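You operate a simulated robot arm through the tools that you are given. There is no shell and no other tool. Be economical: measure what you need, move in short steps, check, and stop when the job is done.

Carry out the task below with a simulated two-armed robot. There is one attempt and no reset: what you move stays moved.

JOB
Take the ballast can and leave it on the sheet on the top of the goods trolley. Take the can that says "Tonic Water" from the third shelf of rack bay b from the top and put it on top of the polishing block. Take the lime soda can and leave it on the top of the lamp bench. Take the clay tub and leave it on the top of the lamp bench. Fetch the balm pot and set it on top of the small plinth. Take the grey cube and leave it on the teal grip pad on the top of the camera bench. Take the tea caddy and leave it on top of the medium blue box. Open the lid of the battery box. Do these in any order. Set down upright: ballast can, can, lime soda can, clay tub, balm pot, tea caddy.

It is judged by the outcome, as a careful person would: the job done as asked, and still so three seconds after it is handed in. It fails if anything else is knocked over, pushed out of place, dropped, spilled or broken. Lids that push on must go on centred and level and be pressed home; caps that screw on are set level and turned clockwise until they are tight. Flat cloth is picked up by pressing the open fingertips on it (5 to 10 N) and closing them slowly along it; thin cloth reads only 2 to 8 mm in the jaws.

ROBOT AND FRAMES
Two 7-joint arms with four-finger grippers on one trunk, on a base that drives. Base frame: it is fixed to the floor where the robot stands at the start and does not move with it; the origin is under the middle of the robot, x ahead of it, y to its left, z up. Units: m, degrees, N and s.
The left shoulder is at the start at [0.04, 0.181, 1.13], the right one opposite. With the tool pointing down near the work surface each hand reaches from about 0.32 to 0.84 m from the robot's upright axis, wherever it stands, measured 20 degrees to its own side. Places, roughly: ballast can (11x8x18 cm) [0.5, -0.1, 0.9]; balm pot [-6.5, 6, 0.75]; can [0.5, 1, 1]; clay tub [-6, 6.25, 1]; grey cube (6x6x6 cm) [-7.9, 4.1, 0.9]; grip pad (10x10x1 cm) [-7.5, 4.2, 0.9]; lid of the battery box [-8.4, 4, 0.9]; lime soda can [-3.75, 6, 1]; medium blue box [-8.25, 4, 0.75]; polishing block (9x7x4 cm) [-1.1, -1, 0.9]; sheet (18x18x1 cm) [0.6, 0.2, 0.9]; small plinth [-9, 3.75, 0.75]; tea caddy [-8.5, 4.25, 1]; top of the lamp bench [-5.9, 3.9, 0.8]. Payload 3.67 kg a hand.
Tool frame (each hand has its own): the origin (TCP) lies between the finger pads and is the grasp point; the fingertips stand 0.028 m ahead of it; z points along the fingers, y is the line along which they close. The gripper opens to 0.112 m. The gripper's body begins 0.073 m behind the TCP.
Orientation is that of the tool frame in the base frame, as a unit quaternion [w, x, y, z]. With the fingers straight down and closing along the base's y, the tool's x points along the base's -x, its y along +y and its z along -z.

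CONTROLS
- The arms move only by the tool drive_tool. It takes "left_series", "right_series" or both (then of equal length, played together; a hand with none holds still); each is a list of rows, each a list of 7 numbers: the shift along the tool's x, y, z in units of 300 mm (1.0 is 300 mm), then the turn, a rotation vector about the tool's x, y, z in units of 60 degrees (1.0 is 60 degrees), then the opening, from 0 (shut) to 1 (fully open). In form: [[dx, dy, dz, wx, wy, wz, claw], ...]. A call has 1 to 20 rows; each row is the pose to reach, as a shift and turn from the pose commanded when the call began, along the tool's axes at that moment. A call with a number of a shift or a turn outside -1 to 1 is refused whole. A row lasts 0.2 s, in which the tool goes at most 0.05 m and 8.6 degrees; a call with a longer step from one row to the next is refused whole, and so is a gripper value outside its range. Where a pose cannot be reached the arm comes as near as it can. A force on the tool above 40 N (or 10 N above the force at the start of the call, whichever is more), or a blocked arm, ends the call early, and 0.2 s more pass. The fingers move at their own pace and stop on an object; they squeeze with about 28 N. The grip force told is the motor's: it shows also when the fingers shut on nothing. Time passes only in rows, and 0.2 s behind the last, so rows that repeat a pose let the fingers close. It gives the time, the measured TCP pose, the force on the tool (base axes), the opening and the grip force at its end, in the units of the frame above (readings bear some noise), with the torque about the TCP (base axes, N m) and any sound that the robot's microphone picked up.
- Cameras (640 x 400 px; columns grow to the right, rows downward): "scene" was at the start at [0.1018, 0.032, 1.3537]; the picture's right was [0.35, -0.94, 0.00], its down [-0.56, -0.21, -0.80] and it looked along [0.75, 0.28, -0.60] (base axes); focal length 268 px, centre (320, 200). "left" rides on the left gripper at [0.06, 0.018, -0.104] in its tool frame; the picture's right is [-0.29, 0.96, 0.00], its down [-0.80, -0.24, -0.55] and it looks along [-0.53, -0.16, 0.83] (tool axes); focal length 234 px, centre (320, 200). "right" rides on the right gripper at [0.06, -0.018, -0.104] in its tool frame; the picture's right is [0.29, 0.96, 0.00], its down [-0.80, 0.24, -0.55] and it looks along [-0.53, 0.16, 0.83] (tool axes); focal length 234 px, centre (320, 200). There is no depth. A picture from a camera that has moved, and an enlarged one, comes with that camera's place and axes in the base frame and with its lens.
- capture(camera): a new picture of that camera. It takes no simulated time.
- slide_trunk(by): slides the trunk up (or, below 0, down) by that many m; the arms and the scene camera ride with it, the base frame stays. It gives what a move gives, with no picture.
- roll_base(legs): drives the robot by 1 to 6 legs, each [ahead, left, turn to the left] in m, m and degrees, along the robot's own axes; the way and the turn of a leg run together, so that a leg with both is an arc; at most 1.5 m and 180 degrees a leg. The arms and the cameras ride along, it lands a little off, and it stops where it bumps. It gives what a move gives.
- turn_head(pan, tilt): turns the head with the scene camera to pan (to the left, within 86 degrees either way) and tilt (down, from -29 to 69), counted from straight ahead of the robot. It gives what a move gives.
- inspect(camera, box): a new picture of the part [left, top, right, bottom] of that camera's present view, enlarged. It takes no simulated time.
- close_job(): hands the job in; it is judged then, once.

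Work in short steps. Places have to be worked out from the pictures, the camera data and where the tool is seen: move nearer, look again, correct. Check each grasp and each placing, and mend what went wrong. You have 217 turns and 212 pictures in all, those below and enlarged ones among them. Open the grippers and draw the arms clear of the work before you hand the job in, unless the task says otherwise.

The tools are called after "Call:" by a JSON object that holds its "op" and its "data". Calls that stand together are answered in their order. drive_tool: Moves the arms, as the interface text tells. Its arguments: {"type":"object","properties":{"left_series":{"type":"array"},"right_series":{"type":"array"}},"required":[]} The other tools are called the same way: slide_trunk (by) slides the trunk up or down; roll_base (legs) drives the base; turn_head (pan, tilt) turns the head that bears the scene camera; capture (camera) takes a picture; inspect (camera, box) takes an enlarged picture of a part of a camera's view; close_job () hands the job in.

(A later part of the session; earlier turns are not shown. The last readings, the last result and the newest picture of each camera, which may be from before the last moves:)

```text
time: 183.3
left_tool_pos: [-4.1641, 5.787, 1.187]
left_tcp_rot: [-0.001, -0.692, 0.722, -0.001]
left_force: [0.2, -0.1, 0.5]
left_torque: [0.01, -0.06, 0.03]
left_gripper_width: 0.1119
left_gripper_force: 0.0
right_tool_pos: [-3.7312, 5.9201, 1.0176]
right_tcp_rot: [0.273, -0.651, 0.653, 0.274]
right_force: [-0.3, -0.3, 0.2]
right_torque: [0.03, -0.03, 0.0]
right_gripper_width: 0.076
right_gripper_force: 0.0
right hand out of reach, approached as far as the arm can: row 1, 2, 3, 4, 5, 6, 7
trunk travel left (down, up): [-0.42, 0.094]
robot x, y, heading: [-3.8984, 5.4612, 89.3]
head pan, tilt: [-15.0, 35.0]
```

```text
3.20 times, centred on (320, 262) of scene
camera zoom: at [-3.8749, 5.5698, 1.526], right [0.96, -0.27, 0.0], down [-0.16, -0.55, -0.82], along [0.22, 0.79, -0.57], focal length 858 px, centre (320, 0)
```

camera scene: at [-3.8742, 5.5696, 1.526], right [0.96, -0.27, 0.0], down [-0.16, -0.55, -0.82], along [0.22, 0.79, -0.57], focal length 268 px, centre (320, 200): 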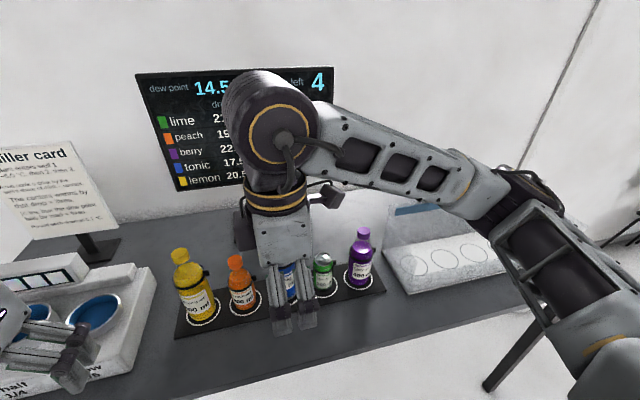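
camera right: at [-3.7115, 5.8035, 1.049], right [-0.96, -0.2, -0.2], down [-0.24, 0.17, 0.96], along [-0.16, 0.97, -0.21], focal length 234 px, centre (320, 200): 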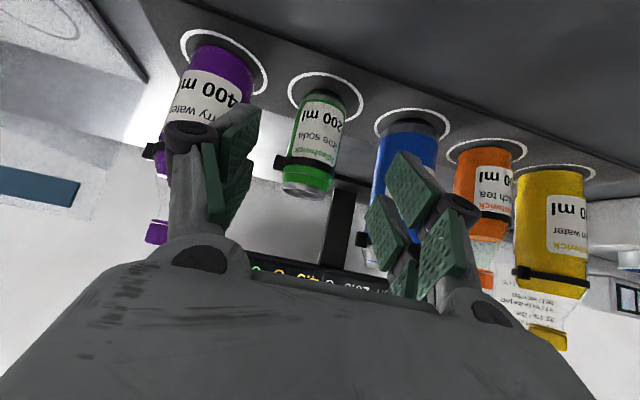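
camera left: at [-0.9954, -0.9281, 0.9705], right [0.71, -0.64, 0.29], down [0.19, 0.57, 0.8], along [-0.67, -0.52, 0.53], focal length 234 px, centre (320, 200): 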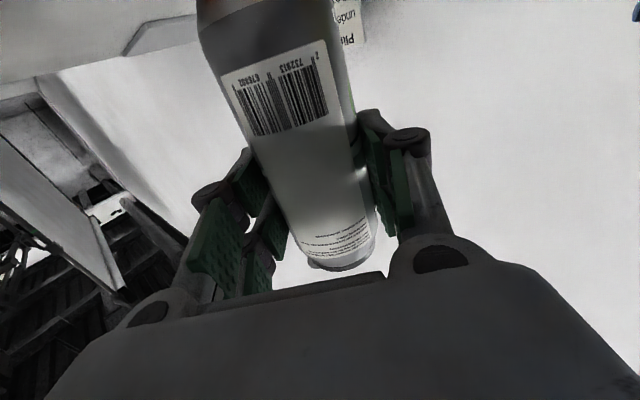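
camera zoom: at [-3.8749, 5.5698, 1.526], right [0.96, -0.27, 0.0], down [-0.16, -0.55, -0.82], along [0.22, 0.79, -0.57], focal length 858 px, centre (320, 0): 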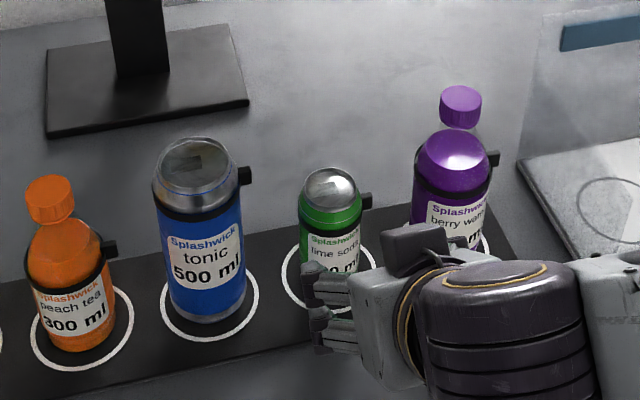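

Well lined up (can axis x≈-3.733). I lower in front of it and slide the fingers around it.

Call:
{"op": "drive_tool", "data": {"right_series": [[0.09, 0.007, 0.09, 0, 0, 0, 0.66], [0.178, 0.007, 0.176, 0, 0, 0, 0.66], [0.124, 0.007, 0.243, 0, 0, 0, 0.66], [0.07, 0.007, 0.31, 0, 0, 0, 0.66], [0.016, 0.007, 0.376, 0, 0, 0, 0.66], [-0.038, 0.007, 0.441, 0, 0, 0, 0.66], [-0.038, 0.007, 0.441, 0, 0, 0, 0.66]]}}

Call:
{"op": "capture", "data": {"camera": "right"}}

Call:
{"op": "inspect", "data": {"camera": "scene", "box": [220, 200, 420, 325]}}

```text
time: 184.9
left_tool_pos: [-4.1631, 5.7875, 1.1878]
left_tcp_rot: [0.0, -0.692, 0.722, 0.0]
left_force: [0.2, -0.1, -0.5]
left_torque: [0.0, 0.0, 0.01]
left_gripper_width: 0.1119
left_gripper_force: 0.1
right_tool_pos: [-3.7325, 6.0229, 0.9315]
right_tcp_rot: [0.273, -0.651, 0.654, 0.273]
right_force: [-0.2, -0.3, 0.1]
right_torque: [0.02, 0.03, 0.0]
right_gripper_width: 0.0743
right_gripper_force: 0.0
trunk travel left (down, up): [-0.42, 0.094]
robot x, y, heading: [-3.8976, 5.4645, 89.1]
head pan, tilt: [-15.0, 35.0]
```

```text
133 pictures are left
camera right: at [-3.7131, 5.9058, 0.9625], right [-0.96, -0.2, -0.2], down [-0.24, 0.17, 0.96], along [-0.16, 0.97, -0.21], focal length 234 px, centre (320, 200)
```

right: 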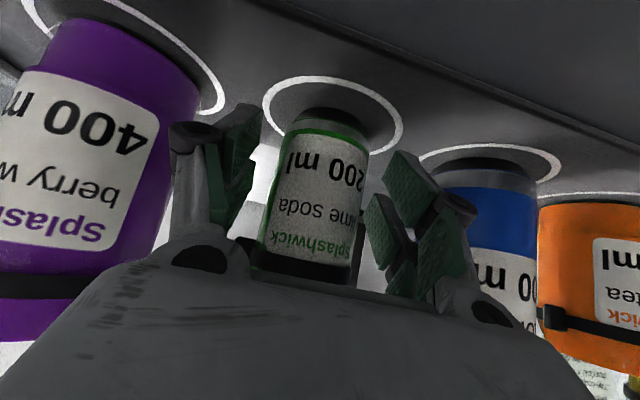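

```text
3.20 times, centred on (320, 262) of scene
camera zoom: at [-3.8741, 5.5694, 1.526], right [0.96, -0.27, 0.0], down [-0.16, -0.55, -0.82], along [0.22, 0.79, -0.57], focal length 858 px, centre (320, 0)
```

zoom: 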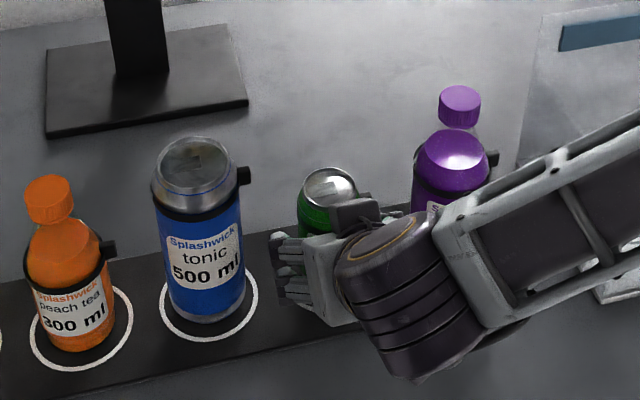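

The can sits between the pads. I close on it.

Call:
{"op": "drive_tool", "data": {"right_series": [[-0.012, 0, 0.012, 0, 0, 0, 0.66], [-0.012, 0, 0.012, 0, 0, 0, 0.55], [-0.012, 0, 0.012, 0, 0, 0, 0.4], [-0.012, 0, 0.012, 0, 0, 0, 0.2], [-0.012, 0, 0.012, 0, 0, 0, 0], [-0.012, 0, 0.012, 0, 0, 0, 0]]}}

Call:
{"op": "capture", "data": {"camera": "right"}}

```text
time: 186.3
left_tool_pos: [-4.1635, 5.787, 1.1873]
left_tcp_rot: [0.0, -0.691, 0.723, -0.001]
left_force: [0.5, -0.3, 0.1]
left_torque: [0.01, -0.01, 0.01]
left_gripper_width: 0.1119
left_gripper_force: 0.0
right_tool_pos: [-3.7308, 6.0276, 0.9333]
right_tcp_rot: [0.273, -0.651, 0.654, 0.273]
right_force: [-0.4, 0.2, 1.3]
right_torque: [0.02, 0.05, 0.01]
right_gripper_width: 0.0528
right_gripper_force: 27.8
trunk travel left (down, up): [-0.42, 0.094]
robot x, y, heading: [-3.8982, 5.4603, 89.2]
head pan, tilt: [-15.0, 35.0]
```

```text
131 pictures are left
camera right: at [-3.7123, 5.9111, 0.9631], right [-0.96, -0.2, -0.2], down [-0.24, 0.17, 0.96], along [-0.16, 0.97, -0.21], focal length 234 px, centre (320, 200)
```

right: 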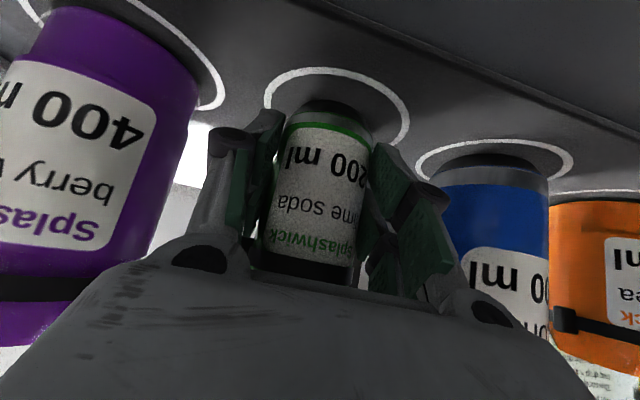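

Gripped at 52.8 mm. I lift it straight up 12 cm, then draw back.

Call:
{"op": "drive_tool", "data": {"right_series": [[-0.07, 0, -0.07, 0, 0, 0, 0], [-0.14, 0, -0.14, 0, 0, 0, 0], [-0.21, 0, -0.21, 0, 0, 0, 0], [-0.284, 0, -0.282, 0, 0, 0, 0], [-0.21, 0, -0.355, 0, 0, 0, 0], [-0.14, 0, -0.425, 0, 0, 0, 0], [-0.07, 0, -0.5, 0, 0, 0, 0], [0, 0, -0.57, 0, 0, 0, 0], [0.068, 0, -0.637, 0, 0, 0, 0], [0.068, 0, -0.637, 0, 0, 0, 0]]}}

Call:
{"op": "capture", "data": {"camera": "scene"}}

```text
time: 188.5
left_tool_pos: [-4.1638, 5.7853, 1.1885]
left_tcp_rot: [-0.001, -0.691, 0.722, 0.0]
left_force: [0.3, -0.8, 0.4]
left_torque: [0.01, 0.03, 0.02]
left_gripper_width: 0.1119
left_gripper_force: 0.0
right_tool_pos: [-3.7467, 5.9131, 1.0352]
right_tcp_rot: [0.274, -0.65, 0.654, 0.273]
right_force: [0.0, -0.1, -1.9]
right_torque: [-0.04, 0.0, -0.03]
right_gripper_width: 0.0527
right_gripper_force: 27.8
right hand out of reach, approached as far as the arm can: row 8, 9, 10
trunk travel left (down, up): [-0.42, 0.094]
robot x, y, heading: [-3.9011, 5.4616, 89.2]
head pan, tilt: [-15.0, 35.0]
```

```text
130 pictures are left
camera scene: at [-3.8737, 5.569, 1.5261], right [0.96, -0.27, 0.0], down [-0.16, -0.55, -0.82], along [0.22, 0.79, -0.57], focal length 268 px, centre (320, 200)
```

scene: 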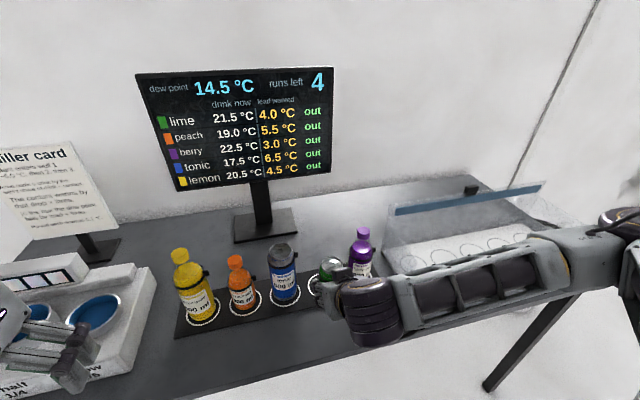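

The lime can is held and upright. I back off and strafe left toward the clay tub's bench, checking the grip on the way.

Call:
{"op": "roll_base", "data": {"legs": [[-0.35, 0, 0], [0, 1.1, 0]]}}

Call:
{"op": "turn_head", "data": {"pan": 35, "tilt": 15}}

Call:
{"op": "capture", "data": {"camera": "scene"}}

```text
time: 196.1
left_tool_pos: [-5.238, 5.4591, 1.1866]
left_tcp_rot: [-0.001, -0.69, 0.724, -0.001]
left_force: [-0.1, -0.4, 0.1]
left_torque: [0.01, 0.01, -0.02]
left_gripper_width: 0.1119
left_gripper_force: 0.1
right_tool_pos: [-4.8194, 5.5851, 1.0354]
right_tcp_rot: [0.274, -0.649, 0.656, 0.272]
right_force: [0.2, 0.1, -2.9]
right_torque: [-0.05, 0.02, 0.0]
right_gripper_width: 0.0526
right_gripper_force: 28.3
trunk travel left (down, up): [-0.42, 0.094]
robot x, y, heading: [-4.9749, 5.1323, 89.1]
head pan, tilt: [-15.0, 35.0]
```

```text
time: 197.2
left_tool_pos: [-5.2382, 5.458, 1.1878]
left_tcp_rot: [0.0, -0.689, 0.725, 0.0]
left_force: [-0.2, -0.3, -0.6]
left_torque: [-0.01, 0.03, 0.02]
left_gripper_width: 0.1121
left_gripper_force: 0.1
right_tool_pos: [-4.8196, 5.5844, 1.0366]
right_tcp_rot: [0.274, -0.649, 0.655, 0.272]
right_force: [0.4, -0.1, -2.8]
right_torque: [-0.02, 0.01, -0.01]
right_gripper_width: 0.0525
right_gripper_force: 27.9
trunk travel left (down, up): [-0.42, 0.094]
robot x, y, heading: [-4.9757, 5.1326, 88.8]
head pan, tilt: [35.0, 15.0]
```

```text
129 pictures are left
camera scene: at [-5.0267, 5.233, 1.558], right [0.83, 0.56, 0.0], down [0.14, -0.22, -0.97], along [-0.54, 0.8, -0.26], focal length 268 px, centre (320, 200)
```

scene: 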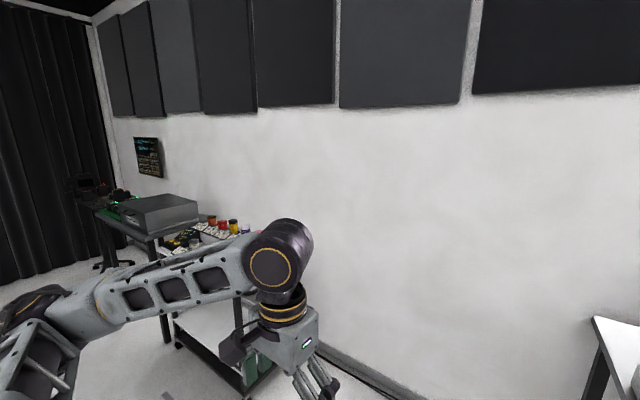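

Pots stand on a shelf cart ahead-left. I strafe another 0.8 m and face it.

Call:
{"op": "roll_base", "data": {"legs": [[0, 0.85, 1]]}}

Call:
{"op": "turn_head", "data": {"pan": 0, "tilt": 30}}

Call:
{"op": "capture", "data": {"camera": "scene"}}

```text
time: 201.9
left_tool_pos: [-6.0875, 5.4702, 1.1874]
left_tcp_rot: [-0.001, -0.693, 0.721, 0.0]
left_force: [0.5, 0.2, -0.4]
left_torque: [-0.02, 0.03, 0.02]
left_gripper_width: 0.1119
left_gripper_force: 0.1
right_tool_pos: [-5.6712, 5.5987, 1.0357]
right_tcp_rot: [0.271, -0.652, 0.653, 0.273]
right_force: [-0.8, -0.3, -2.0]
right_torque: [-0.04, 0.01, 0.02]
right_gripper_width: 0.0527
right_gripper_force: 27.9
trunk travel left (down, up): [-0.42, 0.094]
robot x, y, heading: [-5.821, 5.1483, 89.6]
head pan, tilt: [35.0, 15.0]
```

```text
time: 202.9
left_tool_pos: [-6.0882, 5.4693, 1.1882]
left_tcp_rot: [-0.001, -0.693, 0.721, -0.001]
left_force: [-1.0, 0.8, 0.0]
left_torque: [0.02, 0.0, -0.05]
left_gripper_width: 0.1118
left_gripper_force: 0.1
right_tool_pos: [-5.6716, 5.5984, 1.0351]
right_tcp_rot: [0.272, -0.652, 0.653, 0.273]
right_force: [-0.5, -0.3, -2.8]
right_torque: [-0.03, 0.0, -0.02]
right_gripper_width: 0.0523
right_gripper_force: 27.7
trunk travel left (down, up): [-0.42, 0.094]
robot x, y, heading: [-5.8188, 5.1474, 89.2]
head pan, tilt: [0.0, 30.0]
```

```text
128 pictures are left
camera scene: at [-5.8205, 5.2592, 1.5338], right [1.0, -0.01, 0.0], down [-0.01, -0.5, -0.87], along [0.01, 0.87, -0.5], focal length 268 px, centre (320, 200)
```

scene: 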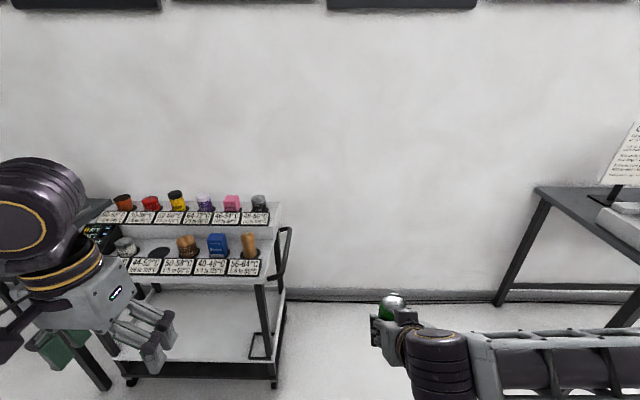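

Call:
{"op": "inspect", "data": {"camera": "scene", "box": [80, 180, 300, 290]}}

Call:
{"op": "capture", "data": {"camera": "left"}}

```text
2.91 times, centred on (190, 235) of scene
camera zoom: at [-5.8205, 5.2592, 1.5338], right [1.0, -0.01, 0.0], down [-0.01, -0.5, -0.87], along [0.01, 0.87, -0.5], focal length 780 px, centre (698, 98)
```

zoom: 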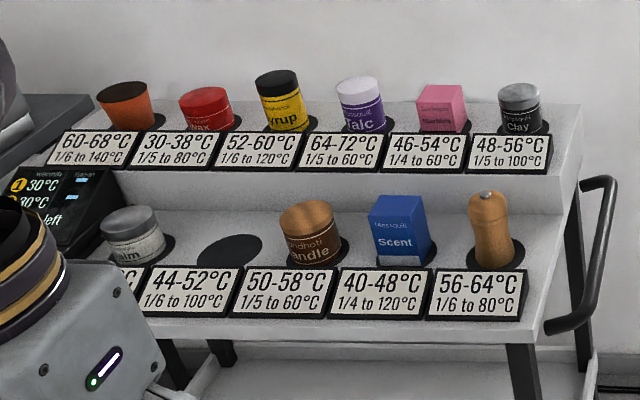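

```text
126 pictures are left
camera left: at [-6.1092, 5.411, 1.2912], right [-0.95, 0.33, 0.0], down [0.27, 0.79, 0.55], along [0.18, 0.52, -0.83], focal length 234 px, centre (320, 200)
```

left: 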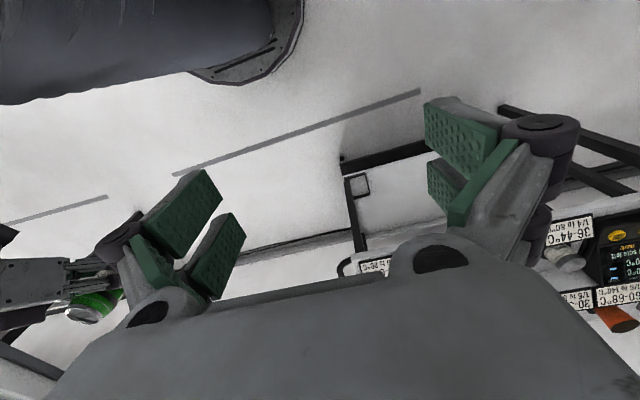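

The clay tub is the rightmost of the upper row; the balm pot is at the left of the lower row. I drive 0.38 m nearer to fix their positions.

Call:
{"op": "roll_base", "data": {"legs": [[0.38, 0, 0]]}}

Call:
{"op": "turn_head", "data": {"pan": 20, "tilt": 45}}

Call:
{"op": "capture", "data": {"camera": "scene"}}

Call:
{"op": "capture", "data": {"camera": "left"}}

```text
time: 205.4
left_tool_pos: [-6.0831, 5.8573, 1.1886]
left_tcp_rot: [0.0, -0.692, 0.722, -0.001]
left_force: [0.1, 0.2, -0.4]
left_torque: [-0.02, -0.02, 0.01]
left_gripper_width: 0.112
left_gripper_force: 0.0
right_tool_pos: [-5.6667, 5.9865, 1.036]
right_tcp_rot: [-0.272, 0.653, -0.652, -0.273]
right_force: [0.5, -0.1, -2.5]
right_torque: [-0.03, -0.01, 0.0]
right_gripper_width: 0.0525
right_gripper_force: 28.1
trunk travel left (down, up): [-0.42, 0.094]
robot x, y, heading: [-5.8195, 5.5321, 89.4]
head pan, tilt: [0.0, 30.0]
```

```text
time: 206.2
left_tool_pos: [-6.0847, 5.8564, 1.1875]
left_tcp_rot: [0.0, -0.692, 0.721, 0.0]
left_force: [-0.5, -0.3, -0.1]
left_torque: [0.01, 0.04, -0.01]
left_gripper_width: 0.112
left_gripper_force: 0.1
right_tool_pos: [-5.6656, 5.9866, 1.0345]
right_tcp_rot: [0.273, -0.651, 0.653, 0.272]
right_force: [0.8, -0.9, -2.8]
right_torque: [0.01, -0.02, 0.04]
right_gripper_width: 0.0524
right_gripper_force: 28.4
trunk travel left (down, up): [-0.42, 0.094]
robot x, y, heading: [-5.8185, 5.5323, 89.2]
head pan, tilt: [20.0, 45.0]
```

```text
125 pictures are left
camera scene: at [-5.844, 5.6331, 1.5112], right [0.94, 0.33, 0.0], down [0.23, -0.67, -0.71], along [-0.23, 0.67, -0.71], focal length 268 px, centre (320, 200)
```

scene: 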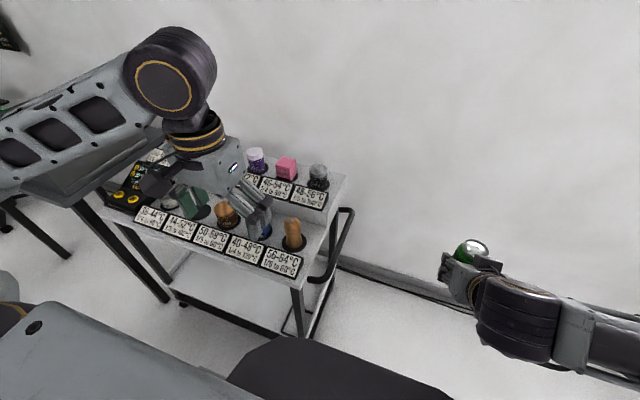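

```text
124 pictures are left
camera left: at [-6.1048, 5.7987, 1.2912], right [-0.95, 0.33, 0.0], down [0.27, 0.79, 0.55], along [0.18, 0.52, -0.83], focal length 234 px, centre (320, 200)
```

left: 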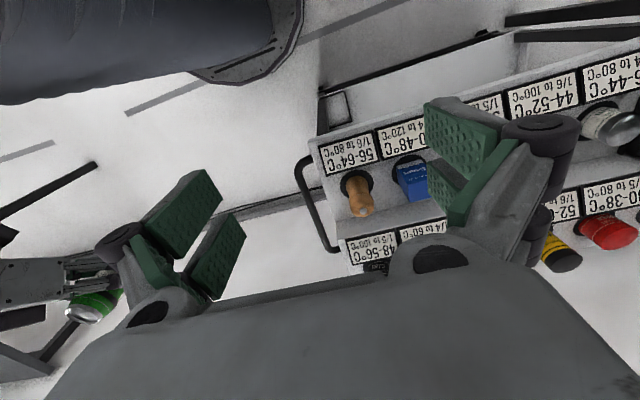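

Clay tub base estimated at (-6.084, 6.30, 0.883). I enlarge it for size and neighbours.

Call:
{"op": "inspect", "data": {"camera": "scene", "box": [230, 135, 350, 210]}}

```text
5.33 times, centred on (290, 172) of scene
camera zoom: at [-5.844, 5.6331, 1.5112], right [0.94, 0.33, 0.0], down [0.23, -0.67, -0.71], along [-0.23, 0.67, -0.71], focal length 1429 px, centre (480, 347)
```

zoom: 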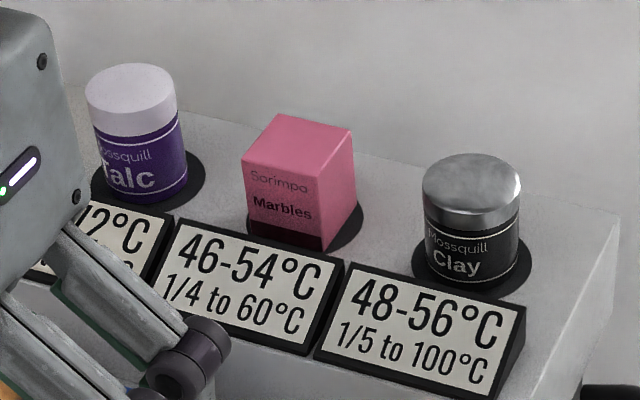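

The tub is ~62 mm wide, 70 mm tall, top ≈0.953. I pitch the left hand 45° while moving forward above the cart to a pre-grasp pose.

Call:
{"op": "drive_tool", "data": {"left_series": [[-0.12, 0.005, 0.045, 0, -0.094, 0, 0.76], [-0.24, 0.01, 0.09, 0, -0.188, 0, 0.76], [-0.37, 0.015, 0.135, 0, -0.28, 0, 0.76], [-0.49, 0.02, 0.18, 0, -0.375, 0, 0.76], [-0.61, 0.025, 0.225, 0, -0.47, 0, 0.76], [-0.735, 0.03, 0.27, 0, -0.56, 0, 0.76], [-0.86, 0.035, 0.315, 0, -0.656, 0, 0.76], [-0.978, 0.04, 0.358, 0, -0.75, 0, 0.76], [-0.978, 0.04, 0.358, 0, -0.75, 0, 0.76]]}}

Call:
{"op": "capture", "data": {"camera": "left"}}

Call:
{"op": "capture", "data": {"camera": "scene"}}

```text
time: 208.2
left_tool_pos: [-6.0818, 6.1509, 1.0804]
left_tcp_rot: [0.275, -0.64, 0.667, 0.264]
left_force: [-0.6, -0.1, 0.0]
left_torque: [-0.01, -0.04, 0.02]
left_gripper_width: 0.0851
left_gripper_force: 0.1
right_tool_pos: [-5.6661, 5.9867, 1.0366]
right_tcp_rot: [-0.272, 0.653, -0.652, -0.273]
right_force: [-0.5, -0.3, -2.6]
right_torque: [0.0, 0.0, 0.01]
right_gripper_width: 0.0524
right_gripper_force: 28.2
trunk travel left (down, up): [-0.42, 0.094]
robot x, y, heading: [-5.8166, 5.5359, 89.1]
head pan, tilt: [20.0, 45.0]
```

```text
122 pictures are left
camera left: at [-6.1052, 6.0365, 1.1111], right [-0.95, 0.24, 0.2], down [0.25, 0.16, 0.96], along [0.2, 0.96, -0.21], focal length 234 px, centre (320, 200)
```

left: 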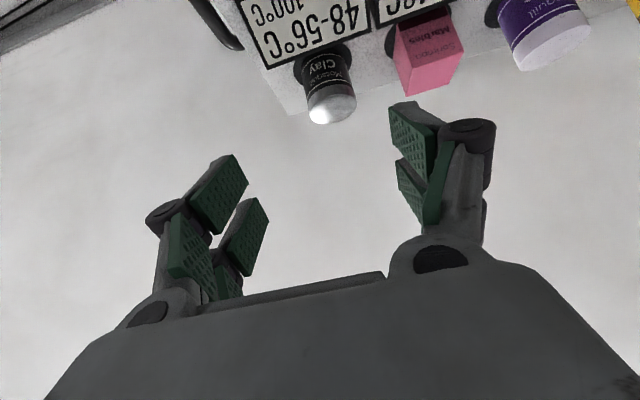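

```text
121 pictures are left
camera scene: at [-5.844, 5.6324, 1.5113], right [0.94, 0.33, 0.0], down [0.23, -0.67, -0.71], along [-0.23, 0.67, -0.71], focal length 268 px, centre (320, 200)
```

scene: 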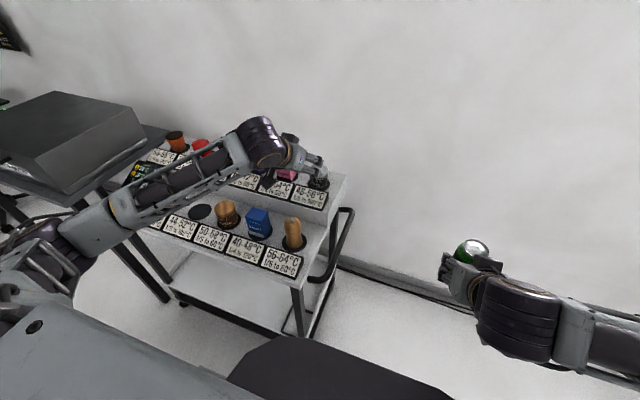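

Axis confirmed ≈(-6.088, 6.29). I advance along the fingers' direction around the tub.

Call:
{"op": "drive_tool", "data": {"left_series": [[0.03, 0.038, 0.1, 0, 0, 0, 0.76], [0.06, 0.038, 0.24, 0, 0, 0, 0.76], [0.065, 0.038, 0.38, 0, 0, 0, 0.76], [0.065, 0.038, 0.5, 0, 0, 0, 0.76], [0.065, 0.038, 0.6, 0, 0, 0, 0.76], [0.065, 0.038, 0.697, 0, 0, 0, 0.76], [0.065, 0.038, 0.697, 0, 0, 0, 0.76]]}}

Call:
{"op": "capture", "data": {"camera": "left"}}

```text
time: 209.8
left_tool_pos: [-6.0908, 6.284, 0.9191]
left_tcp_rot: [0.276, -0.639, 0.667, 0.264]
left_force: [0.1, 0.5, -0.2]
left_torque: [0.01, 0.02, 0.05]
left_gripper_width: 0.0852
left_gripper_force: 0.1
right_tool_pos: [-5.6676, 5.9858, 1.0362]
right_tcp_rot: [0.273, -0.652, 0.653, 0.273]
right_force: [-0.5, 0.0, -2.0]
right_torque: [-0.07, 0.02, 0.0]
right_gripper_width: 0.0521
right_gripper_force: 27.2
trunk travel left (down, up): [-0.42, 0.094]
robot x, y, heading: [-5.8184, 5.5335, 89.1]
head pan, tilt: [20.0, 45.0]
```

```text
120 pictures are left
camera left: at [-6.1145, 6.1696, 0.95], right [-0.95, 0.24, 0.2], down [0.25, 0.16, 0.96], along [0.2, 0.96, -0.21], focal length 234 px, centre (320, 200)
```

left: 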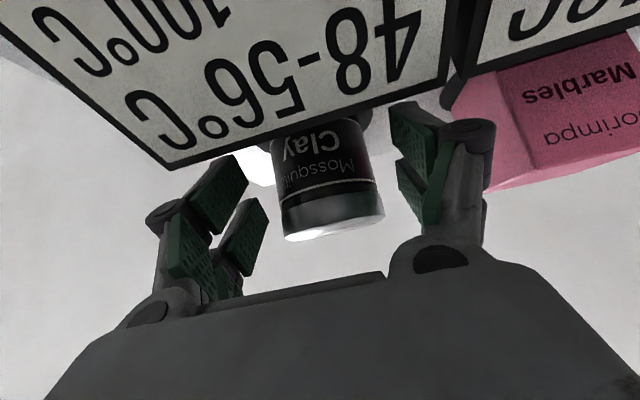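

Slightly right of centre; I nudge and close.

Call:
{"op": "drive_tool", "data": {"left_series": [[-0.02, 0.022, 0.025, 0, 0, 0, 0.76], [-0.02, 0.022, 0.025, 0, 0, 0, 0.6], [-0.02, 0.022, 0.025, 0, 0, 0, 0.45], [-0.02, 0.022, 0.025, 0, 0, 0, 0.2], [-0.02, 0.022, 0.025, 0, 0, 0, 0], [-0.02, 0.022, 0.025, 0, 0, 0, 0]]}}

Call:
{"op": "capture", "data": {"camera": "left"}}

```text
time: 211.2
left_tool_pos: [-6.0971, 6.2939, 0.9183]
left_tcp_rot: [0.275, -0.641, 0.667, 0.264]
left_force: [-0.2, 0.0, 0.7]
left_torque: [-0.04, -0.03, -0.03]
left_gripper_width: 0.0621
left_gripper_force: 27.5
right_tool_pos: [-5.667, 5.9862, 1.0361]
right_tcp_rot: [0.273, -0.651, 0.653, 0.273]
right_force: [0.0, 0.1, -2.0]
right_torque: [-0.01, -0.02, 0.01]
right_gripper_width: 0.0524
right_gripper_force: 28.4
trunk travel left (down, up): [-0.42, 0.094]
robot x, y, heading: [-5.8175, 5.5348, 89.2]
head pan, tilt: [20.0, 45.0]
```

```text
119 pictures are left
camera left: at [-6.1209, 6.1785, 0.9489], right [-0.95, 0.24, 0.2], down [0.25, 0.16, 0.95], along [0.2, 0.96, -0.22], focal length 234 px, centre (320, 200)
```

left: 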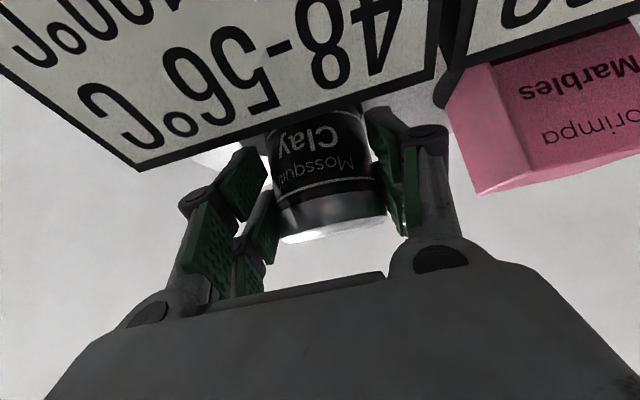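

Gripped at 62 mm. I lift it straight up 12 cm, then back off over the mill.

Call:
{"op": "drive_tool", "data": {"left_series": [[-0.07, 0, -0.07, 0, 0, 0, 0], [-0.14, 0, -0.14, 0, 0, 0, 0], [-0.21, 0, -0.21, 0, 0, 0, 0], [-0.282, 0, -0.284, 0, 0, 0, 0], [-0.19, 0, -0.38, 0, 0, 0, 0], [-0.1, 0, -0.47, 0, 0, 0, 0], [0, 0, -0.56, 0, 0, 0, 0], [0.095, 0, -0.66, 0, 0, 0, 0], [0.19, 0, -0.753, 0, 0, 0, 0], [0.19, 0, -0.753, 0, 0, 0, 0]]}}

Call:
{"op": "capture", "data": {"camera": "scene"}}

```text
time: 213.4
left_tool_pos: [-6.1046, 6.0987, 1.034]
left_tcp_rot: [0.276, -0.64, 0.667, 0.263]
left_force: [-0.1, -0.2, -1.4]
left_torque: [-0.07, -0.01, -0.01]
left_gripper_width: 0.062
left_gripper_force: 28.1
right_tool_pos: [-5.666, 5.9875, 1.0358]
right_tcp_rot: [0.272, -0.652, 0.653, 0.272]
right_force: [0.0, 0.7, -1.6]
right_torque: [0.0, -0.01, 0.02]
right_gripper_width: 0.0524
right_gripper_force: 27.7
trunk travel left (down, up): [-0.42, 0.094]
robot x, y, heading: [-5.8204, 5.533, 89.0]
head pan, tilt: [20.0, 45.0]
```

```text
118 pictures are left
camera scene: at [-5.8439, 5.6343, 1.5111], right [0.94, 0.33, 0.0], down [0.23, -0.67, -0.71], along [-0.23, 0.67, -0.71], focal length 268 px, centre (320, 200)
```

scene: 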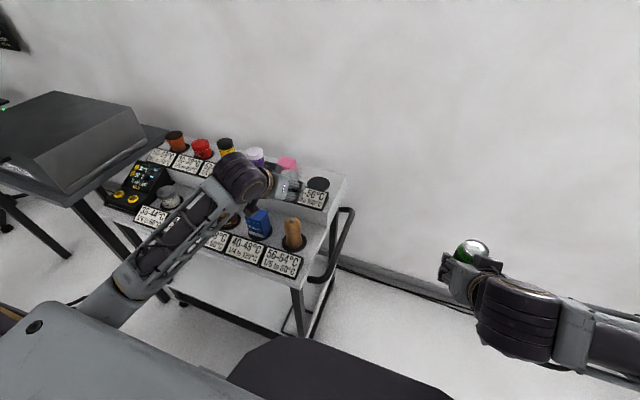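

Both objects held. I back off 0.35 m and turn around in two halves toward the lamp bench.

Call:
{"op": "roll_base", "data": {"legs": [[-0.4, 0, 0], [0, 0, -60], [0, 0, -60]]}}

Call:
{"op": "turn_head", "data": {"pan": -40, "tilt": 25}}

Call:
{"op": "capture", "data": {"camera": "scene"}}

```text
time: 221.8
left_tool_pos: [-5.1909, 5.1077, 1.0341]
left_tcp_rot: [0.367, 0.248, 0.891, -0.102]
left_force: [0.7, 0.5, -1.5]
left_torque: [0.0, 0.02, 0.01]
left_gripper_width: 0.062
left_gripper_force: 27.8
right_tool_pos: [-5.4975, 4.7784, 1.0356]
right_tcp_rot: [0.374, 0.229, 0.894, -0.095]
right_force: [-0.2, -0.3, -2.0]
right_torque: [0.02, 0.01, 0.06]
right_gripper_width: 0.0522
right_gripper_force: 27.8
trunk travel left (down, up): [-0.42, 0.094]
robot x, y, heading: [-5.8201, 5.127, -29.5]
head pan, tilt: [20.0, 45.0]
```

```text
time: 223.1
left_tool_pos: [-5.1925, 5.1067, 1.0348]
left_tcp_rot: [0.368, 0.248, 0.89, -0.103]
left_force: [0.5, -0.5, -2.8]
left_torque: [0.03, 0.03, 0.0]
left_gripper_width: 0.0622
left_gripper_force: 28.3
right_tool_pos: [-5.4984, 4.7788, 1.0367]
right_tcp_rot: [0.374, 0.229, 0.894, -0.095]
right_force: [0.5, -0.2, -2.3]
right_torque: [0.01, 0.05, 0.03]
right_gripper_width: 0.0523
right_gripper_force: 28.0
trunk travel left (down, up): [-0.42, 0.094]
robot x, y, heading: [-5.8249, 5.1282, -29.8]
head pan, tilt: [-40.0, 25.0]
```

```text
117 pictures are left
camera scene: at [-5.7722, 5.0325, 1.5417], right [-0.94, -0.35, 0.0], down [-0.15, 0.4, -0.91], along [0.32, -0.85, -0.42], focal length 268 px, centre (320, 200)
```

scene: 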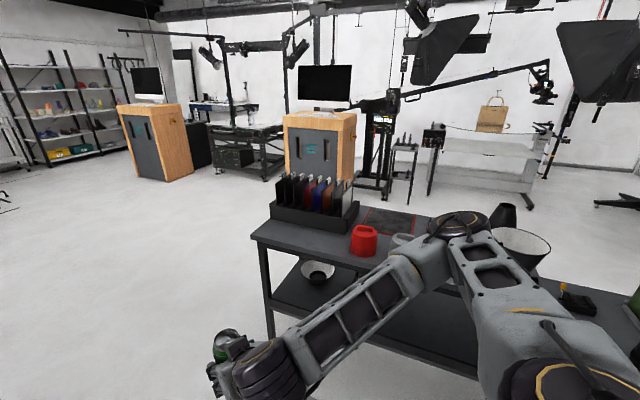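

That black table with the lamp is the lamp bench. I turn the rest and look down on its top.

Call:
{"op": "roll_base", "data": {"legs": [[0, 0, -60]]}}

Call:
{"op": "turn_head", "data": {"pan": 0, "tilt": 30}}

Call:
{"op": "capture", "data": {"camera": "scene"}}

```text
time: 226.3
left_tool_pos: [-5.5187, 4.5744, 1.0344]
left_tcp_rot: [0.269, 0.656, 0.651, -0.27]
left_force: [-0.3, 0.5, -1.6]
left_torque: [0.03, -0.02, 0.0]
left_gripper_width: 0.0622
left_gripper_force: 27.9
right_tool_pos: [-5.9581, 4.6715, 1.0366]
right_tcp_rot: [0.278, 0.642, 0.663, -0.268]
right_force: [1.1, 0.2, -3.1]
right_torque: [-0.04, -0.01, -0.02]
right_gripper_width: 0.0522
right_gripper_force: 27.8
trunk travel left (down, up): [-0.42, 0.094]
robot x, y, heading: [-5.8225, 5.129, -89.0]
head pan, tilt: [-40.0, 25.0]
```

```text
time: 227.4
left_tool_pos: [-5.5181, 4.5753, 1.0345]
left_tcp_rot: [0.269, 0.656, 0.651, -0.271]
left_force: [-0.2, 0.4, -1.7]
left_torque: [0.06, -0.03, 0.03]
left_gripper_width: 0.0621
left_gripper_force: 28.2
right_tool_pos: [-5.9582, 4.6706, 1.0362]
right_tcp_rot: [0.277, 0.642, 0.662, -0.268]
right_force: [-0.4, 0.5, -1.6]
right_torque: [0.02, 0.01, 0.02]
right_gripper_width: 0.0521
right_gripper_force: 27.9
trunk travel left (down, up): [-0.42, 0.094]
robot x, y, heading: [-5.8241, 5.1277, -88.6]
head pan, tilt: [0.0, 30.0]
```

```text
116 pictures are left
camera scene: at [-5.8204, 5.0177, 1.5338], right [-1.0, -0.02, 0.0], down [-0.01, 0.5, -0.87], along [0.02, -0.87, -0.5], focal length 268 px, centre (320, 200)
```

scene: 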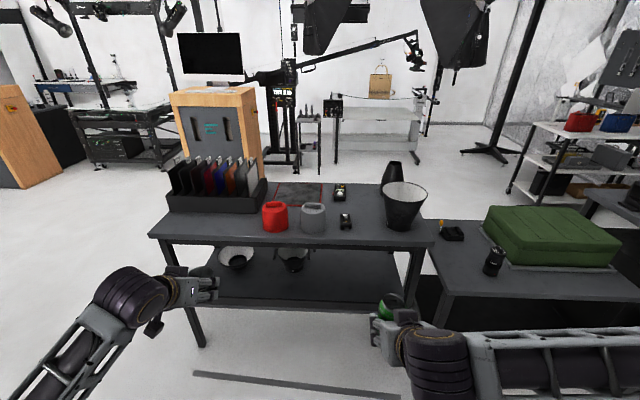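

The left table is the lamp bench; a free patch lies at its front-left (x -5.12…-5.5, y 3.87…4.08). I drive to it.

Call:
{"op": "roll_base", "data": {"legs": [[0.2, 0.42, 0], [0.33, 0, 0]]}}

Call:
{"op": "turn_head", "data": {"pan": 0, "tilt": 45}}

Call:
{"op": "capture", "data": {"camera": "scene"}}

Call:
{"op": "capture", "data": {"camera": "left"}}

```text
time: 232.0
left_tool_pos: [-5.0839, 4.0615, 1.0349]
left_tcp_rot: [0.268, 0.657, 0.65, -0.271]
left_force: [0.7, -0.2, -1.4]
left_torque: [0.09, 0.01, -0.01]
left_gripper_width: 0.0623
left_gripper_force: 28.3
right_tool_pos: [-5.5251, 4.1604, 1.0366]
right_tcp_rot: [0.277, 0.643, 0.662, -0.268]
right_force: [0.1, 1.2, -1.4]
right_torque: [0.03, -0.01, -0.01]
right_gripper_width: 0.0521
right_gripper_force: 28.1
trunk travel left (down, up): [-0.42, 0.094]
robot x, y, heading: [-5.3899, 4.6167, -89.0]
head pan, tilt: [0.0, 30.0]
```

```text
time: 232.8
left_tool_pos: [-5.0848, 4.0617, 1.0331]
left_tcp_rot: [0.269, 0.657, 0.651, -0.271]
left_force: [0.3, -0.1, -2.6]
left_torque: [0.06, 0.02, 0.01]
left_gripper_width: 0.0621
left_gripper_force: 28.1
right_tool_pos: [-5.525, 4.1577, 1.0351]
right_tcp_rot: [0.276, 0.643, 0.662, -0.268]
right_force: [-0.2, 0.2, -1.3]
right_torque: [0.04, 0.02, 0.0]
right_gripper_width: 0.0521
right_gripper_force: 27.8
trunk travel left (down, up): [-0.42, 0.094]
robot x, y, heading: [-5.3885, 4.6195, -89.3]
head pan, tilt: [0.0, 45.0]
```

```text
115 pictures are left
camera scene: at [-5.3862, 4.5142, 1.5112], right [-1.0, -0.02, 0.0], down [-0.01, 0.71, -0.71], along [0.01, -0.71, -0.71], focal length 268 px, centre (320, 200)
```

scene: 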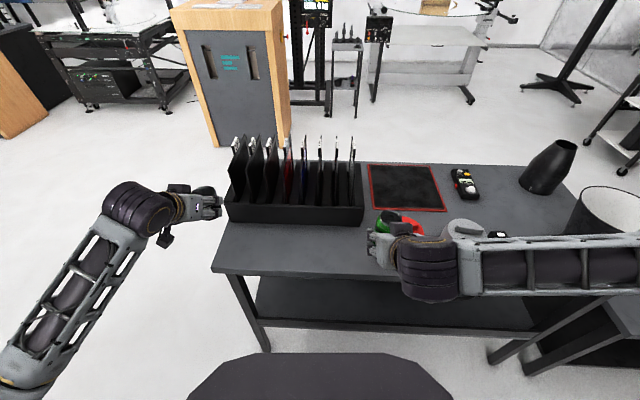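

```text
114 pictures are left
camera left: at [-5.0669, 4.1775, 1.0647], right [0.96, -0.21, 0.2], down [-0.24, -0.17, 0.95], along [-0.17, -0.96, -0.22], focal length 234 px, centre (320, 200)
```

left: 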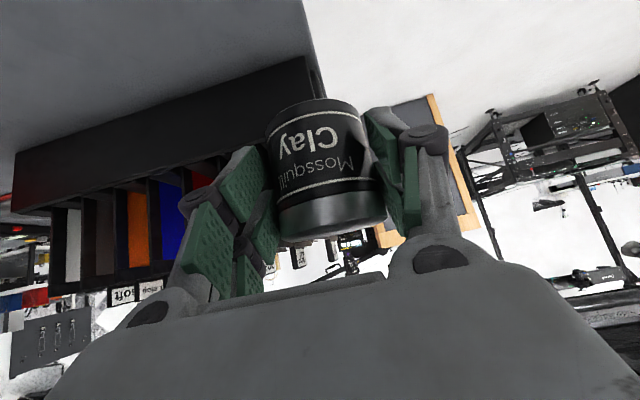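

Free strip y≈3.91…4.10. I move the left hand over (-5.2, 4.0) and lower to ~8 cm above the table.

Call:
{"op": "drive_tool", "data": {"left_series": [[0, -0.13, 0, 0, 0, 0, 0], [0, -0.26, 0, 0, 0, 0, 0], [0, -0.383, 0, 0, 0, 0, 0], [0.06, -0.383, 0.134, 0, 0, 0, 0], [0.12, -0.383, 0.268, 0, 0, 0, 0], [0.18, -0.383, 0.4, 0, 0, 0, 0], [0.235, -0.383, 0.535, 0, 0, 0, 0], [0.235, -0.383, 0.535, 0, 0, 0, 0]]}}

Call:
{"op": "capture", "data": {"camera": "scene"}}

```text
time: 234.4
left_tool_pos: [-5.2037, 4.0003, 0.8862]
left_tcp_rot: [0.275, 0.653, 0.647, -0.28]
left_force: [-0.1, 32.2, 24.9]
left_torque: [0.49, -0.7, 0.53]
left_gripper_width: 0.0616
left_gripper_force: 28.4
right_tool_pos: [-5.5242, 4.1622, 1.0361]
right_tcp_rot: [0.278, 0.642, 0.662, -0.269]
right_force: [0.7, 0.1, -2.2]
right_torque: [0.08, 0.02, 0.02]
right_gripper_width: 0.0519
right_gripper_force: 27.9
trunk travel left (down, up): [-0.42, 0.094]
robot x, y, heading: [-5.3917, 4.6154, -88.8]
head pan, tilt: [0.0, 45.0]
stopped in row 8 (left hand): the force on the tool passed its limit at 64 N (the readings are from after the stop); the commanded pose is now the measured one
```

```text
113 pictures are left
camera scene: at [-5.3867, 4.5196, 1.5116], right [-1.0, -0.02, 0.0], down [-0.01, 0.71, -0.71], along [0.02, -0.71, -0.71], focal length 268 px, centre (320, 200)
```

scene: 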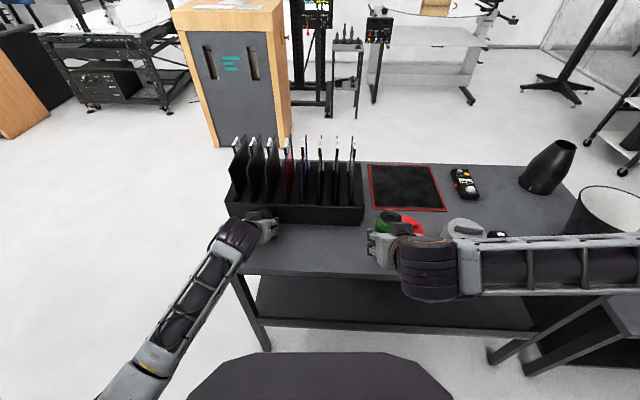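

It touched: the table is higher (~0.85) than I reckoned and the tub may be near the rack. I rise 2 cm and come back 4.5 cm, then look.

Call:
{"op": "drive_tool", "data": {"left_series": [[0.03, 0, -0.075, 0, 0.012, 0, 0], [0.06, 0, -0.153, 0, 0.023, 0, 0], [0.06, 0, -0.153, 0, 0.023, 0, 0]]}}

Call:
{"op": "inspect", "data": {"camera": "scene", "box": [200, 130, 380, 280]}}

Call:
{"op": "capture", "data": {"camera": "left"}}

```text
time: 235.2
left_tool_pos: [-5.2024, 4.0411, 0.8985]
left_tcp_rot: [0.264, 0.658, 0.652, -0.269]
left_force: [-0.3, 0.5, -2.3]
left_torque: [0.05, -0.02, 0.02]
left_gripper_width: 0.061
left_gripper_force: 27.4
right_tool_pos: [-5.525, 4.1582, 1.0351]
right_tcp_rot: [0.277, 0.642, 0.663, -0.267]
right_force: [0.7, -0.8, -1.8]
right_torque: [0.08, -0.04, 0.0]
right_gripper_width: 0.0521
right_gripper_force: 27.8
trunk travel left (down, up): [-0.42, 0.094]
robot x, y, heading: [-5.3895, 4.616, -89.1]
head pan, tilt: [0.0, 45.0]
```

```text
2.67 times, centred on (290, 205) of scene
camera zoom: at [-5.3862, 4.5134, 1.511], right [-1.0, -0.02, 0.0], down [-0.01, 0.71, -0.71], along [0.01, -0.71, -0.71], focal length 715 px, centre (400, 187)
```

zoom: 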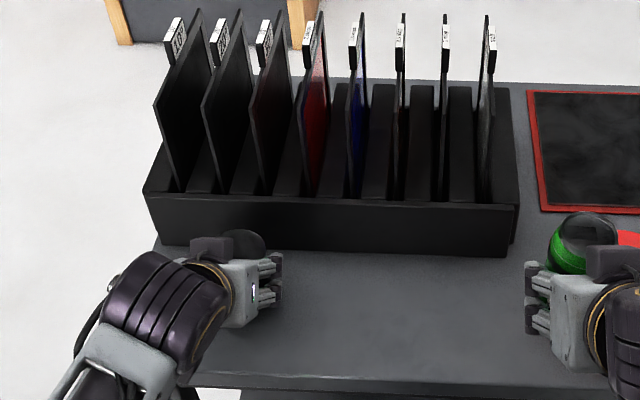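

```text
111 pictures are left
camera left: at [-5.1841, 4.1564, 0.9297], right [0.96, -0.22, 0.2], down [-0.24, -0.18, 0.95], along [-0.17, -0.96, -0.22], focal length 234 px, centre (320, 200)
```

left: 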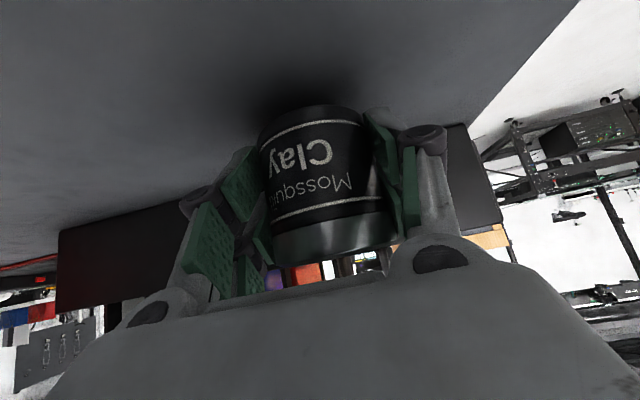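

The tub slid a little in the grip and its base leans ~10° toward me; I counter-pitch by 8° and lower in small steps until light contact.

Call:
{"op": "drive_tool", "data": {"left_series": [[0, 0, 0, 0, -0.07, 0, 0], [0, 0, 0, 0, -0.13, 0, 0], [0.014, 0, 0.014, 0, -0.13, 0, 0], [0.028, 0, 0.028, 0, -0.13, 0, 0]]}}

Call:
{"op": "capture", "data": {"camera": "left"}}

```text
time: 236.2
left_tool_pos: [-5.2003, 4.0443, 0.8881]
left_tcp_rot: [0.308, 0.638, 0.632, -0.315]
left_force: [-0.8, 0.1, -1.8]
left_torque: [0.01, 0.02, -0.01]
left_gripper_width: 0.0608
left_gripper_force: 27.7
right_tool_pos: [-5.5255, 4.1601, 1.0366]
right_tcp_rot: [0.277, 0.642, 0.663, -0.268]
right_force: [0.0, -0.2, -2.1]
right_torque: [0.0, 0.02, 0.0]
right_gripper_width: 0.0519
right_gripper_force: 27.7
trunk travel left (down, up): [-0.42, 0.094]
robot x, y, heading: [-5.3857, 4.6156, -88.9]
head pan, tilt: [0.0, 45.0]
```

```text
110 pictures are left
camera left: at [-5.1827, 4.1634, 0.9032], right [0.96, -0.19, 0.23], down [-0.24, -0.05, 0.97], along [-0.17, -0.98, -0.09], focal length 234 px, centre (320, 200)
```

left: 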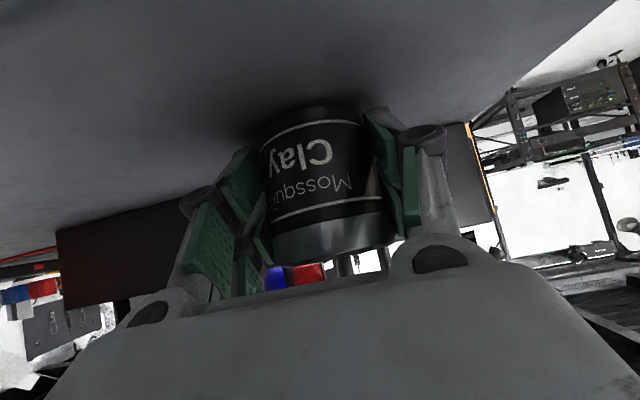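

Call:
{"op": "drive_tool", "data": {"left_series": [[0.008, 0, 0.006, 0, 0, 0, 0], [0.016, 0, 0.012, 0, 0, 0, 0], [0.024, 0, 0.018, 0, 0, 0, 0]]}}

```text
time: 237.0
left_tool_pos: [-5.2015, 4.0436, 0.8853]
left_tcp_rot: [0.314, 0.636, 0.629, -0.319]
left_force: [1.7, -7.7, 31.0]
left_torque: [0.08, -0.51, -0.09]
left_gripper_width: 0.061
left_gripper_force: 27.8
right_tool_pos: [-5.5254, 4.1617, 1.0352]
right_tcp_rot: [0.279, 0.642, 0.662, -0.268]
right_force: [-0.2, 1.4, -3.0]
right_torque: [0.0, 0.03, 0.03]
right_gripper_width: 0.0521
right_gripper_force: 27.7
trunk travel left (down, up): [-0.42, 0.094]
robot x, y, heading: [-5.3869, 4.616, -88.6]
head pan, tilt: [0.0, 45.0]
```

Firm contact with the table. I ease off, open, and retreat back-up along the tool axis.

Call:
{"op": "drive_tool", "data": {"left_series": [[-0.014, 0, -0.01, 0, 0, 0, 0], [-0.014, 0, -0.01, 0, 0, 0, 0.6], [-0.014, 0, -0.01, 0, 0, 0, 0.75], [-0.014, 0, -0.01, 0, 0, 0, 0.9], [-0.014, 0, -0.01, 0, 0, 0, 0.9], [-0.014, 0, -0.1, 0, 0, 0, 0.9], [-0.014, 0, -0.22, 0, 0, 0, 0.9], [-0.05, 0, -0.36, 0, 0, 0, 0.9], [-0.1, 0, -0.5, 0, 0, 0, 0.9]]}}

Call:
{"op": "inspect", "data": {"camera": "scene", "box": [200, 130, 380, 280]}}

Call:
{"op": "capture", "data": {"camera": "left"}}

```text
time: 239.0
left_tool_pos: [-5.2002, 4.145, 0.9969]
left_tcp_rot: [0.31, 0.637, 0.632, -0.314]
left_force: [-0.2, -0.3, 0.7]
left_torque: [-0.01, -0.01, 0.0]
left_gripper_width: 0.1008
left_gripper_force: 0.0
right_tool_pos: [-5.5249, 4.1588, 1.0359]
right_tcp_rot: [0.277, 0.643, 0.661, -0.269]
right_force: [-0.2, 0.1, -2.5]
right_torque: [0.04, 0.0, 0.01]
right_gripper_width: 0.0518
right_gripper_force: 28.2
trunk travel left (down, up): [-0.42, 0.094]
robot x, y, heading: [-5.3875, 4.6142, -88.9]
head pan, tilt: [0.0, 45.0]
```

```text
2.67 times, centred on (290, 205) of scene
camera zoom: at [-5.3867, 4.5159, 1.5113], right [-1.0, -0.02, 0.0], down [-0.01, 0.71, -0.71], along [0.01, -0.71, -0.71], focal length 715 px, centre (400, 187)
```

zoom: 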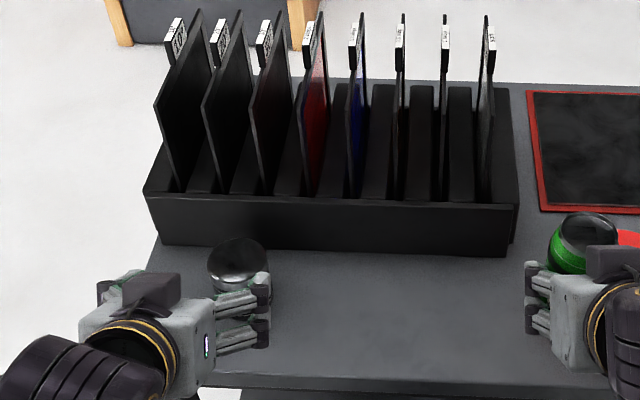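

```text
108 pictures are left
camera left: at [-5.1817, 4.2642, 1.0124], right [0.96, -0.19, 0.23], down [-0.24, -0.05, 0.97], along [-0.17, -0.98, -0.09], focal length 234 px, centre (320, 200)
```

left: 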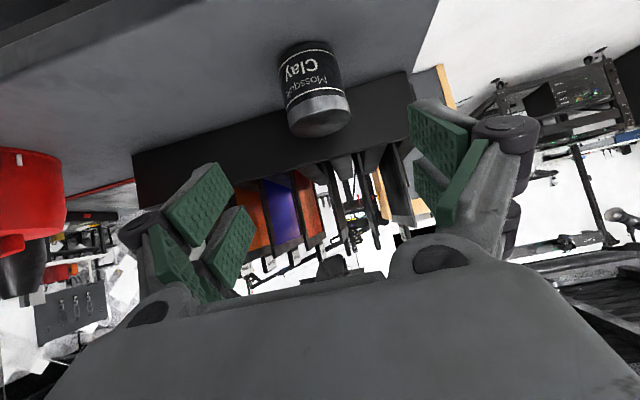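

The clay tub stands upright. Now the lime can with the right hand: over (-5.40, 4.04) and down to just above the table.

Call:
{"op": "drive_tool", "data": {"right_series": [[0, 0.13, 0, 0, 0, 0, 0], [0, 0.27, 0, 0, 0, 0, 0], [0.003, 0.405, 0.1, 0, 0, 0, 0], [0.006, 0.405, 0.25, 0, 0, 0, 0], [0.008, 0.405, 0.4, 0, 0, 0, 0], [0.01, 0.405, 0.5, 0, 0, 0, 0], [0.01, 0.405, 0.56, 0, 0, 0, 0], [0.01, 0.405, 0.585, 0, 0, 0, 0]], "left_series": [[0, 0.05, -0.05, 0, 0, 0, 0.9], [0, 0.1, -0.1, 0, 0, 0, 0.9], [0, 0.15, -0.15, 0, 0, 0, 0.9], [0, 0.2, -0.2, 0, 0, 0, 0.9], [0, 0.25, -0.2, 0, 0, 0, 0.9], [0, 0.3, -0.2, 0, 0, 0, 0.9], [0, 0.3, -0.2, 0, 0, 0, 0.9], [0, 0.3, -0.2, 0, 0, 0, 0.9]]}}

Call:
{"op": "inspect", "data": {"camera": "scene", "box": [200, 130, 440, 280]}}

```text
refused: row 3 steps farther than a row can; nothing moved
```

```text
2.67 times, centred on (320, 205) of scene
camera zoom: at [-5.3867, 4.5159, 1.5113], right [-1.0, -0.02, 0.0], down [-0.01, 0.71, -0.71], along [0.01, -0.71, -0.71], focal length 715 px, centre (320, 187)
```

zoom: 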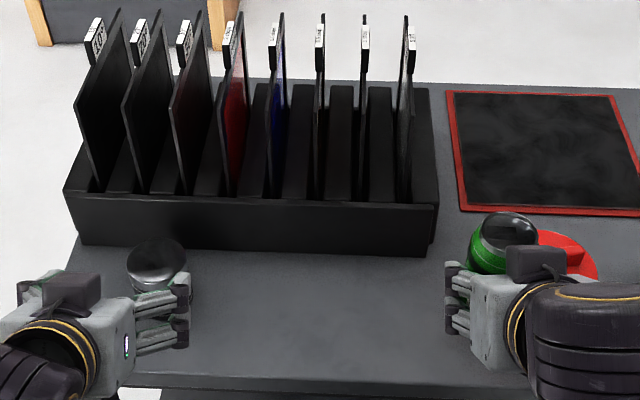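

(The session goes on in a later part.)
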